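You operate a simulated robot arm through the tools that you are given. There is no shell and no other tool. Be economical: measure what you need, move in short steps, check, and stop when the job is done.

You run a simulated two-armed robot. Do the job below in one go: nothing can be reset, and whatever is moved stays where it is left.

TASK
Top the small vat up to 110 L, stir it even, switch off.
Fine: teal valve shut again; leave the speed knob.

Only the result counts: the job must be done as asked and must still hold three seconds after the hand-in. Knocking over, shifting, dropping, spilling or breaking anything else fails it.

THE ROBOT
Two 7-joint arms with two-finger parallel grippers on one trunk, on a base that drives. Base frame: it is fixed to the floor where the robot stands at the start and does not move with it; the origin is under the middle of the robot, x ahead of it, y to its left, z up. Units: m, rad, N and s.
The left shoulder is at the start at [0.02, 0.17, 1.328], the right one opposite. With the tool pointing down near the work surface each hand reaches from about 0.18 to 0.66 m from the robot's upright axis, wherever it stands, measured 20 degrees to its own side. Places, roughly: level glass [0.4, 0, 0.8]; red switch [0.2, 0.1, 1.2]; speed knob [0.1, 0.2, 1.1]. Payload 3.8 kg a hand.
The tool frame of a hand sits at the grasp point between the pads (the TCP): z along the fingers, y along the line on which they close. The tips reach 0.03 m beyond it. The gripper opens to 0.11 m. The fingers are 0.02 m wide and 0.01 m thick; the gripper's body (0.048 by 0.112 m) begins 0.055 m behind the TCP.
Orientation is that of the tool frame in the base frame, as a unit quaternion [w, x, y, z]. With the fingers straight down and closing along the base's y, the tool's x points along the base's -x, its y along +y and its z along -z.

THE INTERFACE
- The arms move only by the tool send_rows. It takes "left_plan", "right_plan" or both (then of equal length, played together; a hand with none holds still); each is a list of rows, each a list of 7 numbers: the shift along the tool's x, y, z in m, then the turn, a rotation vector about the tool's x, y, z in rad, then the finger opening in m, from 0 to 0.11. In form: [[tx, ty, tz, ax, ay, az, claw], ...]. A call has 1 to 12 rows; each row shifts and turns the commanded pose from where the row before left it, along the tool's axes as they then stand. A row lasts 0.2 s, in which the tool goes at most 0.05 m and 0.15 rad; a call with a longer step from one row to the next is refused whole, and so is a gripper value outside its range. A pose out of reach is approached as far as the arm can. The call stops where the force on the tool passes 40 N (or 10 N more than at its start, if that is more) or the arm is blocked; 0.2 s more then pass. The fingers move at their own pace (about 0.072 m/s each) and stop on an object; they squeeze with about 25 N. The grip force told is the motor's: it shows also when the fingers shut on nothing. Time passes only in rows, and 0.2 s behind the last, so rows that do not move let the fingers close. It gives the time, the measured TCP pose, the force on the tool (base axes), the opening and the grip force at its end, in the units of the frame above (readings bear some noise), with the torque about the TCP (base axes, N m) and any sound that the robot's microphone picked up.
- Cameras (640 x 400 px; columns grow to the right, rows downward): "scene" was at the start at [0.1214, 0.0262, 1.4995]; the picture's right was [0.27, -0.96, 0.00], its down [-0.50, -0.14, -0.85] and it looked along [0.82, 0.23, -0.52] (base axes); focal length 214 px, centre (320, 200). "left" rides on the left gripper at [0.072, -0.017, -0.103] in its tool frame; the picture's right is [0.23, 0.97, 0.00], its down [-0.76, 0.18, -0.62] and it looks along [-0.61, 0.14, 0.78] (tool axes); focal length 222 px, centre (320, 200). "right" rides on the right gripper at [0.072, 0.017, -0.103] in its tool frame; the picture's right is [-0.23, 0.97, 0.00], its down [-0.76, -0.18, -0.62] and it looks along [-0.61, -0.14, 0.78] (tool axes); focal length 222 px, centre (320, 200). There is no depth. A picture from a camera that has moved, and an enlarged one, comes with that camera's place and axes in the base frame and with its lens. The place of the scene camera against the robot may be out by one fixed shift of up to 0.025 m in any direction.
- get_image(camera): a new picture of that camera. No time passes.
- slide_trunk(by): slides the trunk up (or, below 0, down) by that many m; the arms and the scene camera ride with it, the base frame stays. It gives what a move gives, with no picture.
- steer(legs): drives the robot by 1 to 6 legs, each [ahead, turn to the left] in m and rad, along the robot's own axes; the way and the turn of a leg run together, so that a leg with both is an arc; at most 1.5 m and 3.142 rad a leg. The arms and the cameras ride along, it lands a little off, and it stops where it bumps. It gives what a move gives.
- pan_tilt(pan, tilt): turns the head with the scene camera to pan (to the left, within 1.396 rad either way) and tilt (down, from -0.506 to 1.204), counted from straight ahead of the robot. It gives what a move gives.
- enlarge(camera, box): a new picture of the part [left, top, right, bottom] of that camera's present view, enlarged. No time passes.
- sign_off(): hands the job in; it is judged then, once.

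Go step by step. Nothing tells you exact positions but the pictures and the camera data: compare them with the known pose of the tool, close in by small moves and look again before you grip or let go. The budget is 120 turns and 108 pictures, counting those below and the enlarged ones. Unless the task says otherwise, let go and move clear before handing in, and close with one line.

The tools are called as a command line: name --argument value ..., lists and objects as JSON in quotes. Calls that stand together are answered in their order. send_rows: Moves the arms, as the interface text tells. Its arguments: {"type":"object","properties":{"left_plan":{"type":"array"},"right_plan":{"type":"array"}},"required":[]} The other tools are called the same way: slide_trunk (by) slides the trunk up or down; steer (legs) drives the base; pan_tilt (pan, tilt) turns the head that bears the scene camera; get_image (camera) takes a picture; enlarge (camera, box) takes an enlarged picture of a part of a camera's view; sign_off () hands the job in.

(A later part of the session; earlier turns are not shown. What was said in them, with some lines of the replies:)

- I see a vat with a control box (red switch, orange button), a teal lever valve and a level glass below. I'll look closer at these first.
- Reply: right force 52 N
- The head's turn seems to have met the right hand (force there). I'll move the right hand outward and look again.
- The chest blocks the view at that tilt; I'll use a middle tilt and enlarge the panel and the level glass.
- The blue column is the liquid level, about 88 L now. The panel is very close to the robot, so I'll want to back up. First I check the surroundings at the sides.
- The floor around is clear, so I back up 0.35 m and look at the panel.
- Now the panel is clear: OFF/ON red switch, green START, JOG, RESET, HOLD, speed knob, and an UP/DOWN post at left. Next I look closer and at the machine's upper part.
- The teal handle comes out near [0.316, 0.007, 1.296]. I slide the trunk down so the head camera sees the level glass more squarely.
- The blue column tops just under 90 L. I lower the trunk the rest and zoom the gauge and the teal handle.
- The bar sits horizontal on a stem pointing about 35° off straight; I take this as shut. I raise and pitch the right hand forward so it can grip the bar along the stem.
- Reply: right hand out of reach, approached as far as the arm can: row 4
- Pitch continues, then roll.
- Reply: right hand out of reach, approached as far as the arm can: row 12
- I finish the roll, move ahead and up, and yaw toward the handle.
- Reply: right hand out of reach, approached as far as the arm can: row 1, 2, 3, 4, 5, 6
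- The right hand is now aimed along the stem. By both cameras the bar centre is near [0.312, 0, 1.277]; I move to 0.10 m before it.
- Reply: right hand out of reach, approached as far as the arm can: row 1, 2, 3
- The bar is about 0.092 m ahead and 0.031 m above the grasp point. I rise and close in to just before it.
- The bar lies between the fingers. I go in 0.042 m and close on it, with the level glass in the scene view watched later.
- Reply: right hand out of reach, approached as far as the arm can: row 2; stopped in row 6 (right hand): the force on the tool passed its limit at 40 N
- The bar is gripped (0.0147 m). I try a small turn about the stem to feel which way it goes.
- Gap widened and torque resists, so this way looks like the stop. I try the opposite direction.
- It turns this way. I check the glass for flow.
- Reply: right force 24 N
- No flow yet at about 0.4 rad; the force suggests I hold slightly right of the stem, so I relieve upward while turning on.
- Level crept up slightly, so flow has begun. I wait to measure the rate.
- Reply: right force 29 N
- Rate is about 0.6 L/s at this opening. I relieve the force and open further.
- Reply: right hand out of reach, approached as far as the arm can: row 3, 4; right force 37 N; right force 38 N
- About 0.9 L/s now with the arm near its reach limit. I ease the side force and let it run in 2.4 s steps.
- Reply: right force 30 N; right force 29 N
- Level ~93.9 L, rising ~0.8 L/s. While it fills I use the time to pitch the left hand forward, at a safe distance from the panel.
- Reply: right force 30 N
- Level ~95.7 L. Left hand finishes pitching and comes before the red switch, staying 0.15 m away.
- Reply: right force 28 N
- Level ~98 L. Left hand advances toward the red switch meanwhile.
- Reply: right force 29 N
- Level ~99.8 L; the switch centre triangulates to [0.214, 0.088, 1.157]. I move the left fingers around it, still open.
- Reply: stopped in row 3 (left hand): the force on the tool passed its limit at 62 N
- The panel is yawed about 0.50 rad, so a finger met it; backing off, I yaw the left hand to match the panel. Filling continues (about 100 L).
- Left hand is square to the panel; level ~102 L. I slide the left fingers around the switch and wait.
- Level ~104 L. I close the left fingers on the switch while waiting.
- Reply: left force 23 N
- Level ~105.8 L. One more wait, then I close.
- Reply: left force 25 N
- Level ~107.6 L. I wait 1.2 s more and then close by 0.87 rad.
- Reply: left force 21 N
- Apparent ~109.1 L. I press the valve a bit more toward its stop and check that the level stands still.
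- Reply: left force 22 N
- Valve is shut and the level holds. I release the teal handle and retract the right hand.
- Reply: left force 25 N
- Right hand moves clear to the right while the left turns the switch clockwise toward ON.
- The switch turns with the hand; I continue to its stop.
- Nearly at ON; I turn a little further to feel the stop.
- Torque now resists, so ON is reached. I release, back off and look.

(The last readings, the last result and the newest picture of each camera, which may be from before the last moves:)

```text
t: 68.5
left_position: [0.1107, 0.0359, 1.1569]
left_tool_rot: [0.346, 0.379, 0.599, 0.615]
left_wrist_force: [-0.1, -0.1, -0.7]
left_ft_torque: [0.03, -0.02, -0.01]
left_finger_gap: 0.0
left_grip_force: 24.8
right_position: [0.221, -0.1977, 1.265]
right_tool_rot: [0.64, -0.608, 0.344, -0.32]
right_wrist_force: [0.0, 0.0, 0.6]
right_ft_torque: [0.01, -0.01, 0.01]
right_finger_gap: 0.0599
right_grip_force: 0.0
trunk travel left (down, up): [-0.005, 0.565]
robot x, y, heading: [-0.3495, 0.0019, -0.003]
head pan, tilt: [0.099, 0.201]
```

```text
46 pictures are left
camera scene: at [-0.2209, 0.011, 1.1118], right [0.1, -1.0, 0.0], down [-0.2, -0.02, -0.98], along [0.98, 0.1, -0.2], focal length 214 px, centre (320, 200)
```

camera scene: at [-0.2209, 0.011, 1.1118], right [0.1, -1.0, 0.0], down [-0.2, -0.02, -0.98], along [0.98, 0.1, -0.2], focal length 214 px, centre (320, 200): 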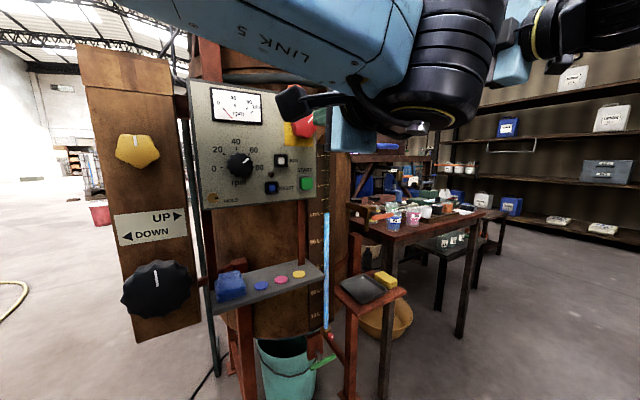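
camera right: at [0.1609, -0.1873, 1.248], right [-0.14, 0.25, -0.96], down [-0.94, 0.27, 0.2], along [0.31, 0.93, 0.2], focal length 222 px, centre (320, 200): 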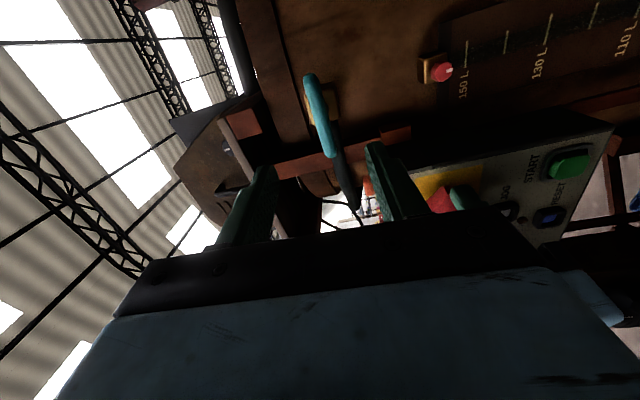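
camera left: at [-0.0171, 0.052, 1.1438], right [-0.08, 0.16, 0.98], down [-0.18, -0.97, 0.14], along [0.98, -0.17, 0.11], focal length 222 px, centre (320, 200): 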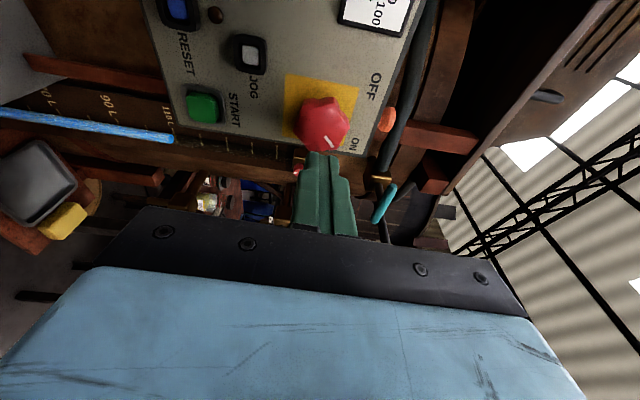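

The switch points to ON. START should lie about 0.11 m below; I lower the left hand with closed fingers and look before pressing.

send_rows --left_plan '[[-0.003, -0.028, 0, 0, 0, 0, 0.0], [-0.002, -0.028, 0, 0, 0, 0, 0.0], [-0.002, -0.028, 0, 0, 0, 0, 0.0], [-0.002, -0.028, 0, 0, 0, 0, 0.0], [0, 0, 0.03, 0, 0, 0, 0.0], [0, 0, 0.015, 0, 0, 0, 0.0]]'

get_image --camera "left"

get_image --camera "scene"

```text
t: 69.9
left_position: [0.1507, 0.0529, 1.0432]
left_tool_rot: [0.345, 0.378, 0.599, 0.616]
left_wrist_force: [-0.3, -0.5, 0.2]
left_ft_torque: [0.02, -0.01, 0.03]
left_finger_gap: 0.0
left_grip_force: 24.8
right_position: [0.2211, -0.1984, 1.2649]
right_tool_rot: [0.641, -0.607, 0.344, -0.321]
right_wrist_force: [0.0, 1.0, -0.6]
right_ft_torque: [-0.02, -0.04, 0.02]
right_finger_gap: 0.06
right_grip_force: 0.1
trunk travel left (down, up): [-0.005, 0.565]
robot x, y, heading: [-0.3497, -0.0038, -0.001]
head pan, tilt: [0.099, 0.201]
```

```text
45 pictures are left
camera left: at [0.0245, 0.0704, 1.0307], right [-0.08, 0.16, 0.98], down [-0.18, -0.97, 0.14], along [0.98, -0.17, 0.11], focal length 222 px, centre (320, 200)
```

left: 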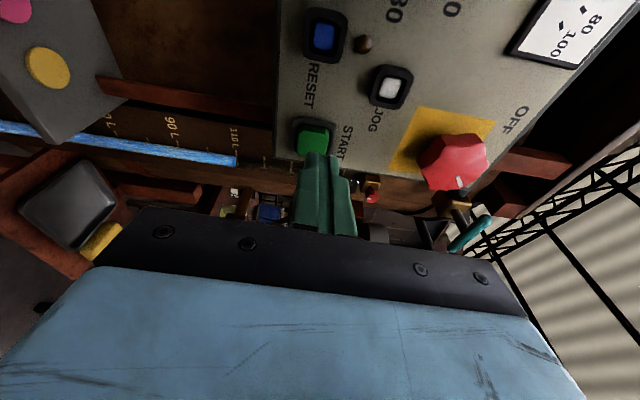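

```text
44 pictures are left
camera scene: at [-0.2208, 0.0111, 1.1118], right [0.1, -1.0, 0.0], down [-0.2, -0.02, -0.98], along [0.98, 0.1, -0.2], focal length 214 px, centre (320, 200)
```

scene: 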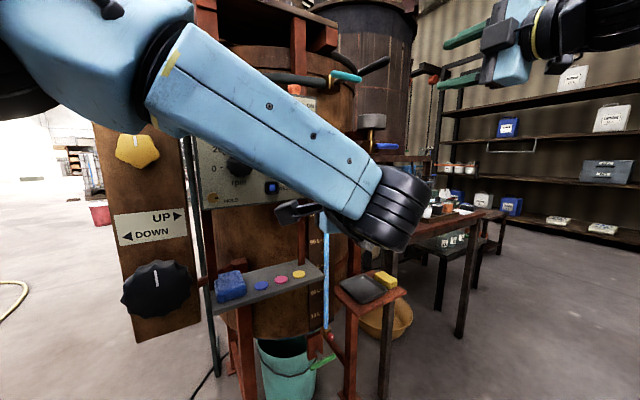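

The tips aim slightly right of and above START; I correct and press in small steps.

send_rows --left_plan '[[0.006, -0.004, 0, 0, 0, 0, 0.0], [0, 0, 0.012, 0, 0, 0, 0.0], [0, 0, 0.01, 0, 0, 0, 0.0], [0, 0, 0.005, 0, 0, 0, 0.0], [0, 0, 0.004, 0, 0, 0, 0.0], [0, 0, 0.004, 0, 0, 0, 0.0]]'

get_image --camera "left"

```text
t: 71.3
left_position: [0.1792, 0.0768, 1.0398]
left_tool_rot: [0.345, 0.379, 0.599, 0.616]
left_wrist_force: [0.1, -0.2, -0.3]
left_ft_torque: [0.0, -0.03, -0.01]
left_finger_gap: 0.0002
left_grip_force: 24.7
right_position: [0.2216, -0.1979, 1.266]
right_tool_rot: [0.641, -0.607, 0.344, -0.32]
right_wrist_force: [0.7, -0.4, -0.5]
right_ft_torque: [0.02, -0.01, 0.0]
right_finger_gap: 0.0597
right_grip_force: 0.0
trunk travel left (down, up): [-0.005, 0.565]
robot x, y, heading: [-0.3482, 0.0012, -0.001]
head pan, tilt: [0.099, 0.201]
```

```text
43 pictures are left
camera left: at [0.0518, 0.0937, 1.0276], right [-0.08, 0.16, 0.98], down [-0.18, -0.97, 0.14], along [0.98, -0.17, 0.11], focal length 222 px, centre (320, 200)
```

left: 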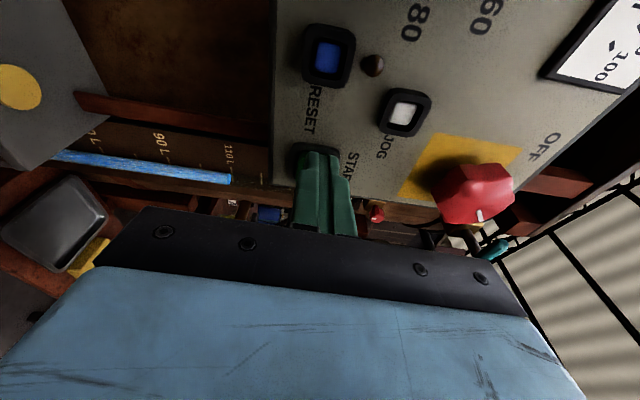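

Tips are over the green button, not yet touching. I press on gently.

send_rows --left_plan '[[0, 0, 0.003, 0, 0, 0, 0.0], [0, 0, 0.003, 0, 0, 0, 0.0], [0, 0, 0.003, 0, 0, 0, 0.0], [0, 0, 0.003, 0, 0, 0, 0.0]]'

get_image --camera "left"

```text
t: 72.3
left_position: [0.1897, 0.0832, 1.0407]
left_tool_rot: [0.345, 0.379, 0.599, 0.616]
left_wrist_force: [0.6, -0.4, 0.0]
left_ft_torque: [-0.03, -0.01, -0.02]
left_finger_gap: 0.0
left_grip_force: 25.7
right_position: [0.2225, -0.1975, 1.2656]
right_tool_rot: [0.641, -0.608, 0.343, -0.32]
right_wrist_force: [-0.5, -0.8, 0.5]
right_ft_torque: [0.03, 0.01, 0.02]
right_finger_gap: 0.0602
right_grip_force: 0.0
trunk travel left (down, up): [-0.005, 0.565]
robot x, y, heading: [-0.3469, 0.001, -0.001]
head pan, tilt: [0.099, 0.201]
```

```text
42 pictures are left
camera left: at [0.0625, 0.0988, 1.0276], right [-0.08, 0.16, 0.98], down [-0.18, -0.97, 0.14], along [0.98, -0.17, 0.1], focal length 222 px, centre (320, 200)
```

left: 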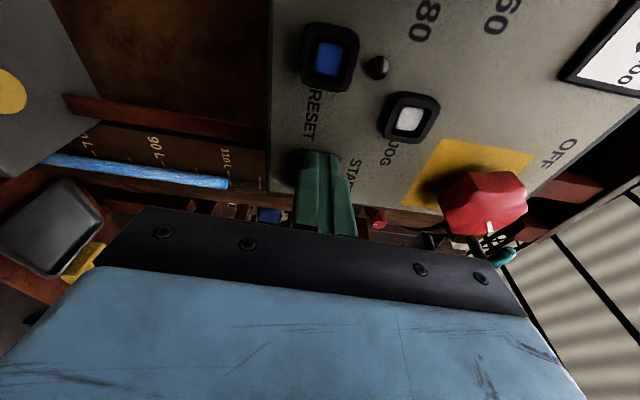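

Still no force; I continue pressing.

send_rows --left_plan '[[0, 0, 0.003, 0, 0, 0, 0.0], [0, 0, 0.003, 0, 0, 0, 0.0], [0, 0, 0.003, 0, 0, 0, 0.0], [0, 0, 0.003, 0, 0, 0, 0.0]]'

enlarge --camera "left" --box '[220, 0, 640, 260]'

```text
t: 73.3
left_position: [0.196, 0.0865, 1.0413]
left_tool_rot: [0.346, 0.38, 0.598, 0.615]
left_wrist_force: [-26.8, -7.0, -7.5]
left_ft_torque: [-0.22, 0.07, 0.24]
left_finger_gap: 0.0
left_grip_force: 25.2
right_position: [0.2176, -0.199, 1.2666]
right_tool_rot: [0.642, -0.606, 0.343, -0.321]
right_wrist_force: [0.4, 0.1, -0.2]
right_ft_torque: [0.0, -0.01, 0.02]
right_finger_gap: 0.0601
right_grip_force: 0.0
trunk travel left (down, up): [-0.005, 0.565]
robot x, y, heading: [-0.3487, 0.0011, -0.003]
head pan, tilt: [0.099, 0.201]
heard: click
```

```text
1.52 times, centred on (430, 130) of left
camera zoom: at [0.0694, 0.1028, 1.0282], right [-0.08, 0.16, 0.98], down [-0.18, -0.97, 0.14], along [0.98, -0.17, 0.1], focal length 338 px, centre (152, 307)
```

zoom: 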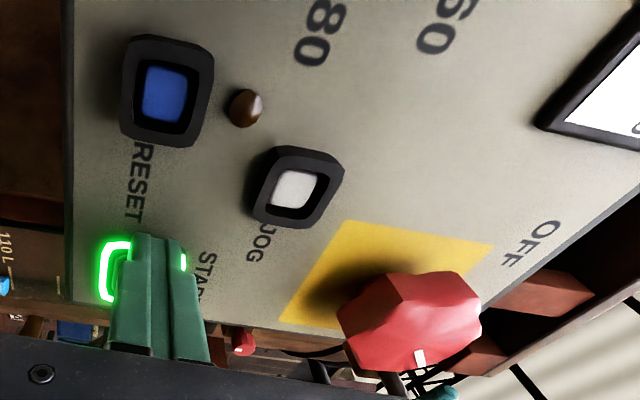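

Click, and START is lit green. I back off and check the rpm meter and the gauge.

send_rows --left_plan '[[0, 0, -0.02, 0, 0, 0, 0.0], [0, 0, -0.03, 0, 0, 0, 0.0], [0, 0, -0.03, 0, 0, 0, 0.0], [0, 0.02, 0, 0, 0, 0, 0.0], [0, 0.02, 0, 0, 0, 0, 0.0]]'

get_image --camera "left"

get_image --camera "scene"

enlarge --camera "scene" --box '[280, 170, 360, 230]'

```text
t: 74.5
left_position: [0.1315, 0.049, 1.0813]
left_tool_rot: [0.345, 0.379, 0.599, 0.616]
left_wrist_force: [-1.0, 0.3, 1.7]
left_ft_torque: [-0.03, -0.01, -0.01]
left_finger_gap: 0.0
left_grip_force: 24.8
right_position: [0.2208, -0.1978, 1.265]
right_tool_rot: [0.64, -0.607, 0.344, -0.321]
right_wrist_force: [-0.4, 0.2, 0.2]
right_ft_torque: [-0.01, -0.01, 0.03]
right_finger_gap: 0.06
right_grip_force: 0.0
trunk travel left (down, up): [-0.005, 0.565]
robot x, y, heading: [-0.3463, 0.0035, -0.007]
head pan, tilt: [0.099, 0.201]
```

```text
40 pictures are left
camera left: at [0.0044, 0.0644, 1.068], right [-0.08, 0.16, 0.98], down [-0.18, -0.97, 0.14], along [0.98, -0.17, 0.1], focal length 222 px, centre (320, 200)
```

left: 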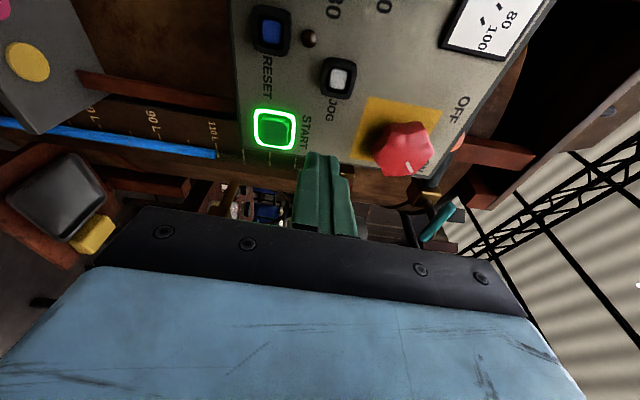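

```text
39 pictures are left
camera scene: at [-0.2209, 0.011, 1.1118], right [0.1, -1.0, 0.0], down [-0.2, -0.02, -0.98], along [0.98, 0.1, -0.2], focal length 214 px, centre (320, 200)
```

scene: 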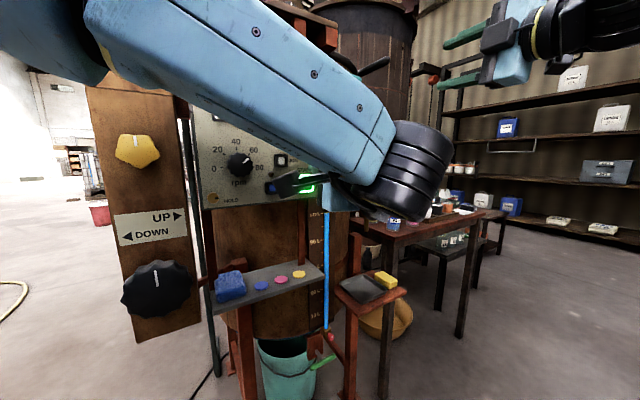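

```text
6.67 times, centred on (320, 200) of scene
camera zoom: at [-0.2209, 0.011, 1.1118], right [0.1, -1.0, 0.0], down [-0.2, -0.02, -0.98], along [0.98, 0.1, -0.2], focal length 1430 px, centre (320, 200)
```

zoom: 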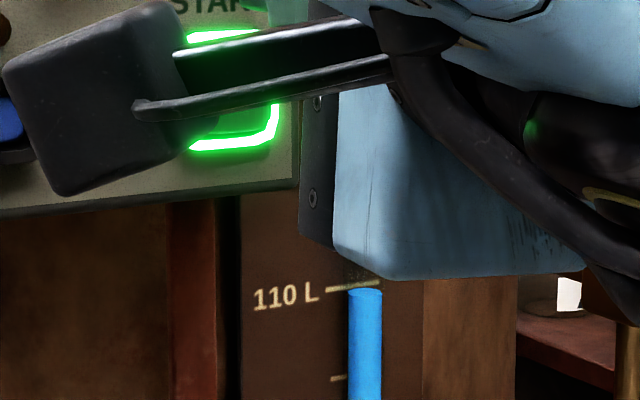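

The motor runs and the glass already looks even. I bring the left hand back in front of the red switch while it stirs on.

send_rows --left_plan '[[-0.002, 0.02, 0, 0, 0, 0, 0.03], [-0.002, 0.02, 0, 0, 0, 0, 0.06], [-0.001, 0.02, 0, 0, 0, 0, 0.08], [0, 0.016, 0, 0, 0, 0, 0.08], [0, 0, 0.015, 0, 0, 0, 0.08], [0, 0, 0, 0, 0, 0, 0.08], [0, 0, 0, 0, 0, 0, 0.08], [0, 0, 0, 0, 0, 0, 0.08], [0, 0, 0, 0, 0, 0, 0.08], [0, 0, 0, 0, 0, 0, 0.08], [0, 0, 0, 0, 0, 0, 0.08], [0, 0, 0, 0, 0, 0, 0.08]]'

get_image --camera "left"

get_image --camera "scene"

enlarge --camera "scene" --box '[300, 170, 350, 230]'

```text
t: 77.1
left_position: [0.1498, 0.0474, 1.1566]
left_tool_rot: [0.345, 0.379, 0.599, 0.615]
left_wrist_force: [-0.7, 0.3, -0.1]
left_ft_torque: [-0.01, 0.0, 0.0]
left_finger_gap: 0.0799
left_grip_force: 0.0
right_position: [0.2212, -0.1976, 1.2657]
right_tool_rot: [0.64, -0.607, 0.345, -0.32]
right_wrist_force: [0.1, 0.1, -0.3]
right_ft_torque: [0.01, 0.0, 0.01]
right_finger_gap: 0.06
right_grip_force: 0.0
trunk travel left (down, up): [-0.005, 0.565]
robot x, y, heading: [-0.3437, 0.0001, -0.003]
head pan, tilt: [0.099, 0.201]
```

```text
37 pictures are left
camera left: at [0.0217, 0.0639, 1.1432], right [-0.08, 0.16, 0.98], down [-0.18, -0.97, 0.14], along [0.98, -0.17, 0.11], focal length 222 px, centre (320, 200)
```

left: 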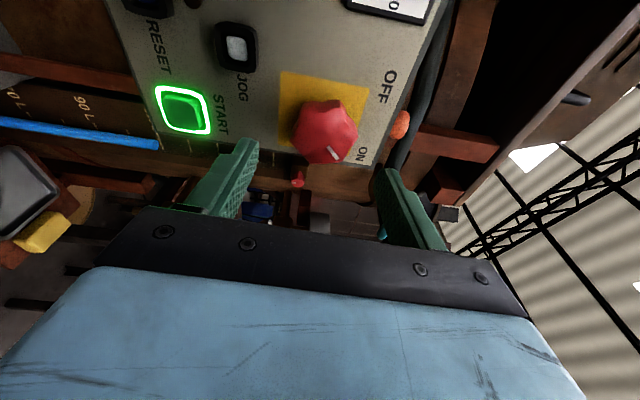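

```text
36 pictures are left
camera scene: at [-0.2209, 0.011, 1.1118], right [0.1, -1.0, 0.0], down [-0.2, -0.02, -0.98], along [0.98, 0.1, -0.2], focal length 214 px, centre (320, 200)
```

scene: 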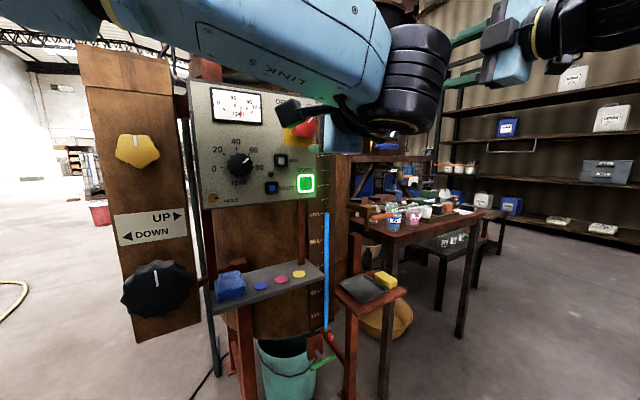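

```text
6.67 times, centred on (325, 200) of scene
camera zoom: at [-0.2209, 0.011, 1.1118], right [0.1, -1.0, 0.0], down [-0.2, -0.02, -0.98], along [0.98, 0.1, -0.2], focal length 1430 px, centre (287, 200)
```

zoom: 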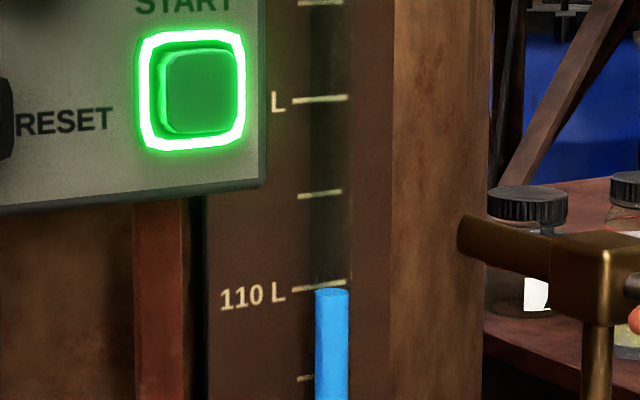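

It is stirring steadily (~65 rpm) and looks even; level apparent ~109 from above. I lower the right hand to view the gauge horizontally and check for parallax.

send_rows --right_plan '[[0, 0, -0.03, 0, 0, 0, 0.06], [0, 0, -0.03, 0, 0, 0, 0.06], [0, 0.04, 0, 0, 0, 0, 0.06], [0, 0.04, 0, 0, 0, 0, 0.06], [0, 0.04, 0, 0, 0, 0, 0.06], [0, 0.04, 0, 0, 0, 0, 0.06], [0, 0.04, 0, 0, 0, 0, 0.06], [0, 0.04, 0, 0, 0, 0, 0.06], [0, 0.04, 0, 0, 0, 0, 0.06]]'

get_image --camera "right"

```text
t: 79.1
left_position: [0.1481, 0.0482, 1.1558]
left_tool_rot: [0.346, 0.378, 0.6, 0.615]
left_wrist_force: [-0.7, 0.3, 0.4]
left_ft_torque: [0.01, 0.0, 0.01]
left_finger_gap: 0.0801
left_grip_force: 0.0
right_position: [0.1899, -0.206, 1.0308]
right_tool_rot: [0.64, -0.608, 0.346, -0.319]
right_wrist_force: [0.5, 0.5, -0.9]
right_ft_torque: [0.03, -0.03, 0.03]
right_finger_gap: 0.06
right_grip_force: 0.0
right hand out of reach, approached as far as the arm can: row 1, 2, 8, 9
trunk travel left (down, up): [-0.005, 0.565]
robot x, y, heading: [-0.3469, 0.0011, 0.001]
head pan, tilt: [0.099, 0.201]
```

```text
34 pictures are left
camera right: at [0.1455, -0.3244, 1.0068], right [-0.14, 0.24, -0.96], down [-0.94, 0.27, 0.21], along [0.31, 0.93, 0.19], focal length 222 px, centre (320, 200)
```

right: 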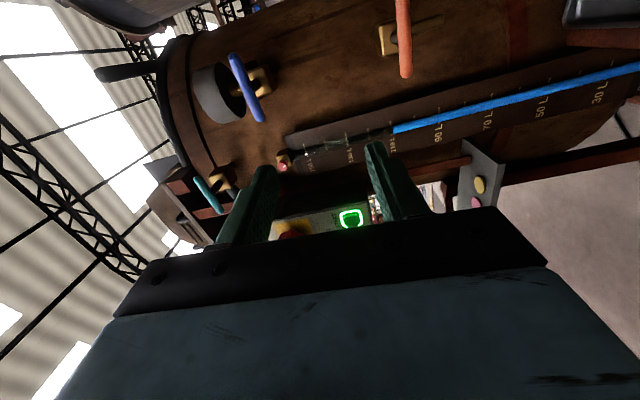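

enlarge --camera "right" --box '[330, 90, 470, 170]'

```text
4.57 times, centred on (400, 130) of right
camera zoom: at [0.1455, -0.3244, 1.0068], right [-0.14, 0.24, -0.96], down [-0.94, 0.27, 0.21], along [0.31, 0.93, 0.19], focal length 1015 px, centre (-46, 520)
```

zoom: 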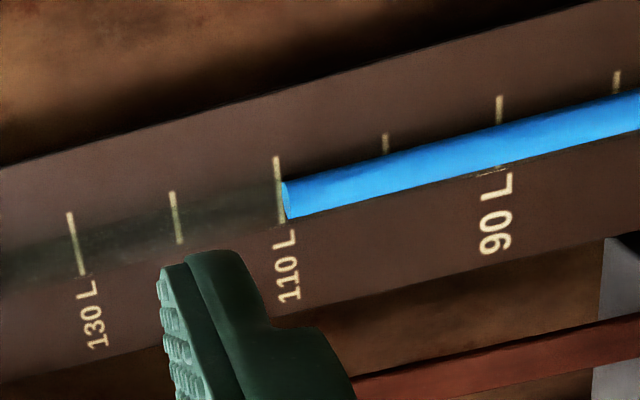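

Horizontal view reads ~109.5 L, good. Now I close in on the red switch and grip it.

send_rows --left_plan '[[0.003, 0, 0.014, 0, 0, 0, 0.08], [0, 0, 0.014, 0, 0, 0, 0.08], [0, 0, 0.013, 0, 0, 0, 0.08], [0, 0, 0, 0, 0, 0, 0.0], [0, 0, 0, 0, 0, 0, 0.0], [0, 0, 0, 0, 0, 0, 0.0], [0, 0, 0, 0, 0, 0, 0.0], [0, 0, 0, 0, 0, 0, 0.0], [0, 0, 0, 0, 0, 0, 0.0], [0, 0, 0, 0, 0, 0, 0.0], [0, 0, 0, 0, 0, 0, 0.0], [0, 0, 0, 0, 0, 0, 0.0]]'

get_image --camera "left"

enlarge --camera "scene" --box '[200, 80, 350, 340]'

```text
t: 81.7
left_position: [0.1829, 0.0702, 1.1576]
left_tool_rot: [0.346, 0.377, 0.599, 0.616]
left_wrist_force: [11.7, 0.6, 24.1]
left_ft_torque: [-0.11, 0.02, -0.12]
left_finger_gap: 0.0497
left_grip_force: 45.0
right_position: [0.1907, -0.207, 1.0317]
right_tool_rot: [0.64, -0.608, 0.346, -0.317]
right_wrist_force: [0.7, 0.5, -0.3]
right_ft_torque: [-0.02, -0.04, 0.0]
right_finger_gap: 0.06
right_grip_force: 0.1
trunk travel left (down, up): [-0.005, 0.565]
robot x, y, heading: [-0.3493, -0.0006, 0.002]
head pan, tilt: [0.099, 0.201]
```

```text
32 pictures are left
camera left: at [0.0561, 0.086, 1.1446], right [-0.08, 0.16, 0.98], down [-0.18, -0.97, 0.14], along [0.98, -0.17, 0.11], focal length 222 px, centre (320, 200)
```

left: 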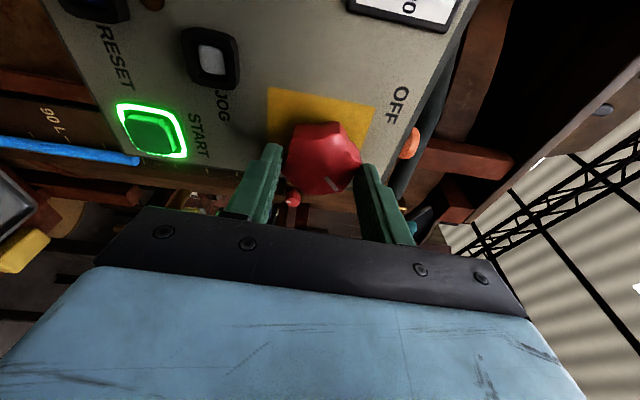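

```text
1.54 times, centred on (275, 210) of scene
camera zoom: at [-0.2209, 0.0109, 1.1119], right [0.1, -1.0, 0.0], down [-0.2, -0.02, -0.98], along [0.98, 0.1, -0.2], focal length 330 px, centre (389, 185)
```

zoom: 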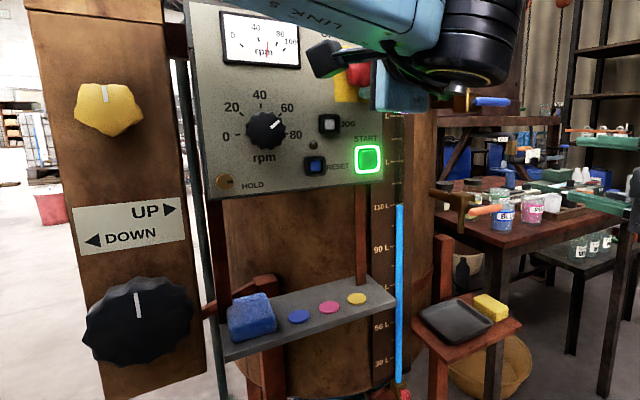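

Running at speed, with the switch gripped. I let it stir some seconds longer for margin.

send_rows --right_plan '[[0, 0, 0, 0, 0, 0, 0.06], [0, 0, 0, 0, 0, 0, 0.06], [0, 0, 0, 0, 0, 0, 0.06], [0, 0, 0, 0, 0, 0, 0.06], [0, 0, 0, 0, 0, 0, 0.06], [0, 0, 0, 0, 0, 0, 0.06], [0, 0, 0, 0, 0, 0, 0.06], [0, 0, 0, 0, 0, 0, 0.06], [0, 0, 0, 0, 0, 0, 0.06], [0, 0, 0, 0, 0, 0, 0.06], [0, 0, 0, 0, 0, 0, 0.06], [0, 0, 0, 0, 0, 0, 0.06]]'

send_rows --right_plan '[[0, 0, 0, 0, 0, 0, 0.06], [0, 0, 0, 0, 0, 0, 0.06], [0, 0, 0, 0, 0, 0, 0.06], [0, 0, 0, 0, 0, 0, 0.06], [0, 0, 0, 0, 0, 0, 0.06], [0, 0, 0, 0, 0, 0, 0.06], [0, 0, 0, 0, 0, 0, 0.06], [0, 0, 0, 0, 0, 0, 0.06], [0, 0, 0, 0, 0, 0, 0.06], [0, 0, 0, 0, 0, 0, 0.06], [0, 0, 0, 0, 0, 0, 0.06], [0, 0, 0, 0, 0, 0, 0.06]]'

send_rows --right_plan '[[0, 0, 0, 0, 0, 0, 0.06], [0, 0, 0, 0, 0, 0, 0.06], [0, 0, 0, 0, 0, 0, 0.06], [0, 0, 0, 0, 0, 0, 0.06], [0, 0, 0, 0, 0, 0, 0.06], [0, 0, 0, 0, 0, 0, 0.06], [0, 0, 0, 0, 0, 0, 0.06], [0, 0, 0, 0, 0, 0, 0.06], [0, 0, 0, 0, 0, 0, 0.06], [0, 0, 0, 0, 0, 0, 0.06], [0, 0, 0, 0, 0, 0, 0.06], [0, 0, 0, 0, 0, 0, 0.06]]'

enlarge --camera "scene" --box '[290, 190, 350, 330]'

```text
t: 84.3
left_position: [0.1825, 0.0694, 1.1578]
left_tool_rot: [0.348, 0.377, 0.597, 0.616]
left_wrist_force: [10.5, 1.4, 22.4]
left_ft_torque: [0.12, -0.55, 0.16]
left_finger_gap: 0.0497
left_grip_force: 45.4
right_position: [0.1908, -0.2059, 1.0306]
right_tool_rot: [0.64, -0.608, 0.346, -0.318]
right_wrist_force: [-0.1, 0.7, -0.2]
right_ft_torque: [0.04, -0.02, -0.01]
right_finger_gap: 0.0599
right_grip_force: 0.1
trunk travel left (down, up): [-0.005, 0.565]
robot x, y, heading: [-0.35, 0.0001, 0.002]
head pan, tilt: [0.099, 0.201]
```

```text
t: 86.9
left_position: [0.1825, 0.0692, 1.1579]
left_tool_rot: [0.346, 0.378, 0.598, 0.617]
left_wrist_force: [11.2, 2.0, 23.5]
left_ft_torque: [0.07, -0.53, -0.14]
left_finger_gap: 0.0494
left_grip_force: 45.2
right_position: [0.1902, -0.2057, 1.0312]
right_tool_rot: [0.64, -0.608, 0.346, -0.318]
right_wrist_force: [0.8, -0.2, 0.1]
right_ft_torque: [-0.03, 0.0, 0.0]
right_finger_gap: 0.06
right_grip_force: 0.0
trunk travel left (down, up): [-0.005, 0.565]
robot x, y, heading: [-0.3493, -0.0, -0.002]
head pan, tilt: [0.099, 0.201]
```

```text
t: 89.5
left_position: [0.1839, 0.0698, 1.158]
left_tool_rot: [0.347, 0.377, 0.598, 0.617]
left_wrist_force: [10.3, 2.3, 22.6]
left_ft_torque: [0.07, -0.55, -0.11]
left_finger_gap: 0.0493
left_grip_force: 45.2
right_position: [0.191, -0.206, 1.0312]
right_tool_rot: [0.64, -0.608, 0.346, -0.318]
right_wrist_force: [-0.3, -0.5, 0.1]
right_ft_torque: [0.01, -0.01, -0.01]
right_finger_gap: 0.0599
right_grip_force: 0.2
trunk travel left (down, up): [-0.005, 0.565]
robot x, y, heading: [-0.3452, 0.0033, -0.002]
head pan, tilt: [0.099, 0.201]
```

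```text
2.86 times, centred on (320, 260) of scene
camera zoom: at [-0.2211, 0.0111, 1.1119], right [0.1, -1.0, 0.0], down [-0.2, -0.02, -0.98], along [0.98, 0.1, -0.2], focal length 613 px, centre (320, 29)
```

zoom: 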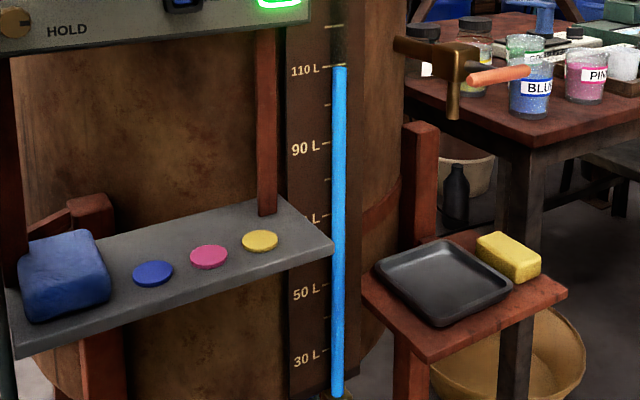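

The column is even along its length. Now I turn the switch back to OFF.

send_rows --left_plan '[[0, 0, 0, 0, 0, -0.13, 0], [0, 0, 0, 0, 0, -0.13, 0], [0, 0, 0, 0, 0, -0.13, 0], [0, 0, 0, 0, 0, -0.13, 0], [0, 0, 0, 0, 0, -0.13, 0], [0, 0, 0, 0, 0, -0.13, 0], [0, 0, 0, 0, 0, -0.13, 0], [0, 0, 0, 0, 0, -0.13, 0], [0, 0, 0, 0, 0, -0.13, 0], [0, 0, 0, 0, 0, -0.13, 0], [0, 0, 0, 0, 0, -0.13, 0], [0, 0, 0, 0, 0, -0.1, 0]]'

get_image --camera "left"

```text
t: 92.1
left_position: [0.1817, 0.0691, 1.1572]
left_tool_rot: [0.676, -0.141, 0.695, 0.203]
left_wrist_force: [-11.3, -2.3, 4.5]
left_ft_torque: [0.82, -1.2, 0.23]
left_finger_gap: 0.0504
left_grip_force: 45.1
right_position: [0.1883, -0.2057, 1.0312]
right_tool_rot: [0.641, -0.607, 0.345, -0.318]
right_wrist_force: [-0.2, 0.5, 0.2]
right_ft_torque: [-0.01, 0.02, 0.01]
right_finger_gap: 0.0599
right_grip_force: 0.1
trunk travel left (down, up): [-0.005, 0.565]
robot x, y, heading: [-0.3461, -0.0003, -0.005]
head pan, tilt: [0.099, 0.201]
```

```text
29 pictures are left
camera left: at [0.0938, 0.0121, 1.0834], right [-0.47, 0.87, -0.14], down [-0.6, -0.2, 0.78], along [0.65, 0.45, 0.61], focal length 222 px, centre (320, 200)
```

left: 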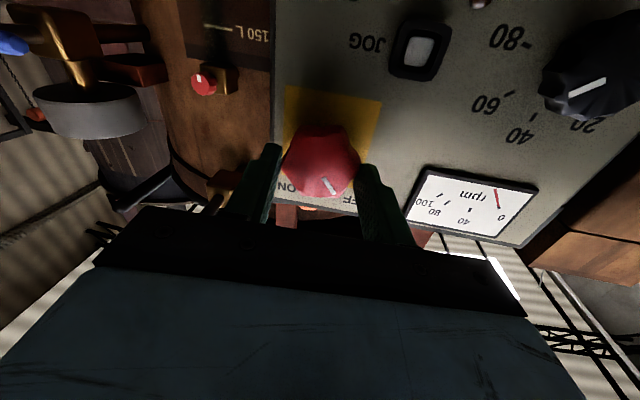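

The rpm is falling to 0. I nudge fully to the OFF stop, release and back off.

send_rows --left_plan '[[0, 0, 0, 0, 0, -0.08, 0], [0, 0, 0, 0, 0, 0.04, 0], [0, 0, 0, 0, 0, 0, 0.08], [0, 0, 0, 0, 0, 0, 0.08], [0, 0, 0, 0, 0, 0, 0.08], [0, 0, -0.03, 0, 0, 0, 0.08], [0, 0, -0.04, 0, 0, 0, 0.08], [0, 0, -0.04, 0, 0, 0, 0.08]]'

get_image --camera "left"

get_image --camera "scene"

get_image --camera "right"

```text
t: 93.9
left_position: [0.0857, 0.0172, 1.1584]
left_tool_rot: [0.679, -0.156, 0.691, 0.192]
left_wrist_force: [0.3, 0.6, -0.3]
left_ft_torque: [-0.01, 0.01, 0.01]
left_finger_gap: 0.0802
left_grip_force: 0.0
right_position: [0.1906, -0.2075, 1.0312]
right_tool_rot: [0.64, -0.608, 0.346, -0.318]
right_wrist_force: [-0.3, -0.1, 0.3]
right_ft_torque: [0.0, 0.05, -0.04]
right_finger_gap: 0.0599
right_grip_force: 0.0
trunk travel left (down, up): [-0.005, 0.565]
robot x, y, heading: [-0.345, -0.0016, -0.004]
head pan, tilt: [0.099, 0.201]
```

```text
28 pictures are left
camera left: at [-0.0009, -0.0424, 1.084], right [-0.47, 0.87, -0.17], down [-0.61, -0.17, 0.77], along [0.64, 0.47, 0.61], focal length 222 px, centre (320, 200)
```

left: 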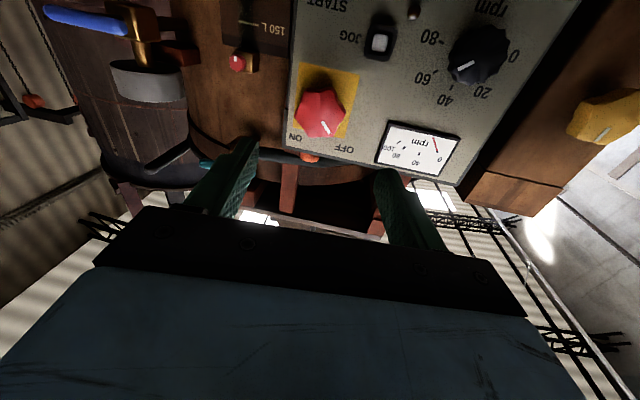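

```text
27 pictures are left
camera scene: at [-0.2211, 0.0108, 1.1118], right [0.1, -1.0, 0.0], down [-0.2, -0.02, -0.98], along [0.98, 0.1, -0.2], focal length 214 px, centre (320, 200)
```

scene: 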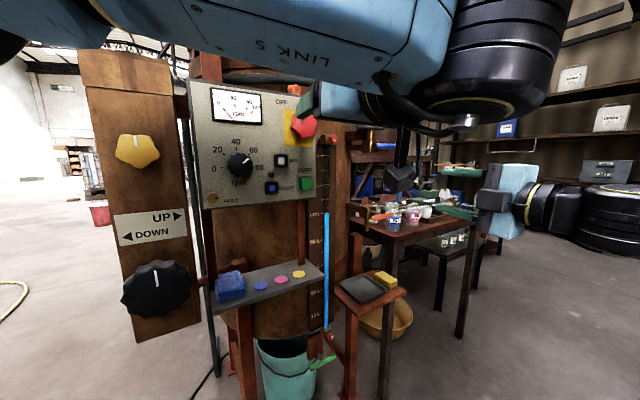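

```text
26 pictures are left
camera right: at [0.1453, -0.3243, 1.0072], right [-0.14, 0.24, -0.96], down [-0.94, 0.27, 0.21], along [0.31, 0.93, 0.19], focal length 222 px, centre (320, 200)
```

right: 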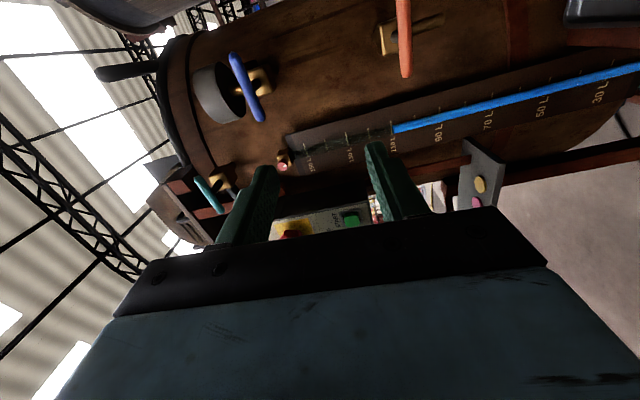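

Power is off, START dark. A last check of switch mark, teal handle and level.

enlarge --camera "left" --box '[260, 50, 500, 200]'

enlarge --camera "right" --box '[330, 90, 470, 170]'

enlarge --camera "right" --box '[160, 150, 300, 230]'

```text
2.67 times, centred on (380, 125) of left
camera zoom: at [-0.0009, -0.0424, 1.084], right [-0.47, 0.87, -0.17], down [-0.61, -0.17, 0.77], along [0.64, 0.47, 0.61], focal length 592 px, centre (160, 400)
```

zoom: 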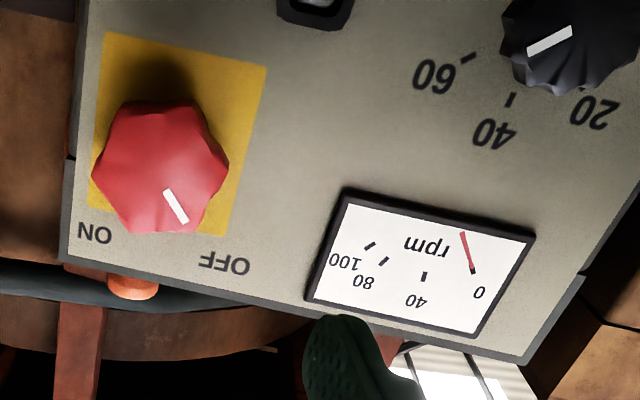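

```text
4.57 times, centred on (400, 130) of right
camera zoom: at [0.1453, -0.3243, 1.0072], right [-0.14, 0.24, -0.96], down [-0.94, 0.27, 0.21], along [0.31, 0.93, 0.19], focal length 1015 px, centre (-46, 520)
```

zoom: 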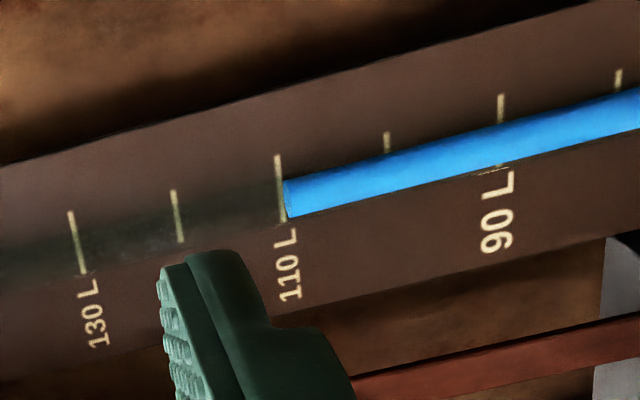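

```text
4.57 times, centred on (230, 190) of right
camera zoom: at [0.1453, -0.3243, 1.0072], right [-0.14, 0.24, -0.96], down [-0.94, 0.27, 0.21], along [0.31, 0.93, 0.19], focal length 1015 px, centre (731, 246)
```

zoom: 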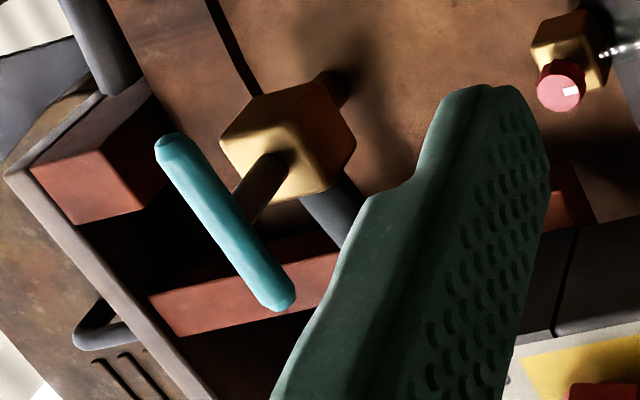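

The switch is at OFF, the rpm meter reads 0, the teal valve is shut and the level is steady at about 109.5 L. I hand the job in.

sign_off

```text
The job is handed in.
```

The small vat is topped up to about 109.5 L, stirred until the glass looked even, and switched off; the teal valve is shut and I never touched the speed knob.
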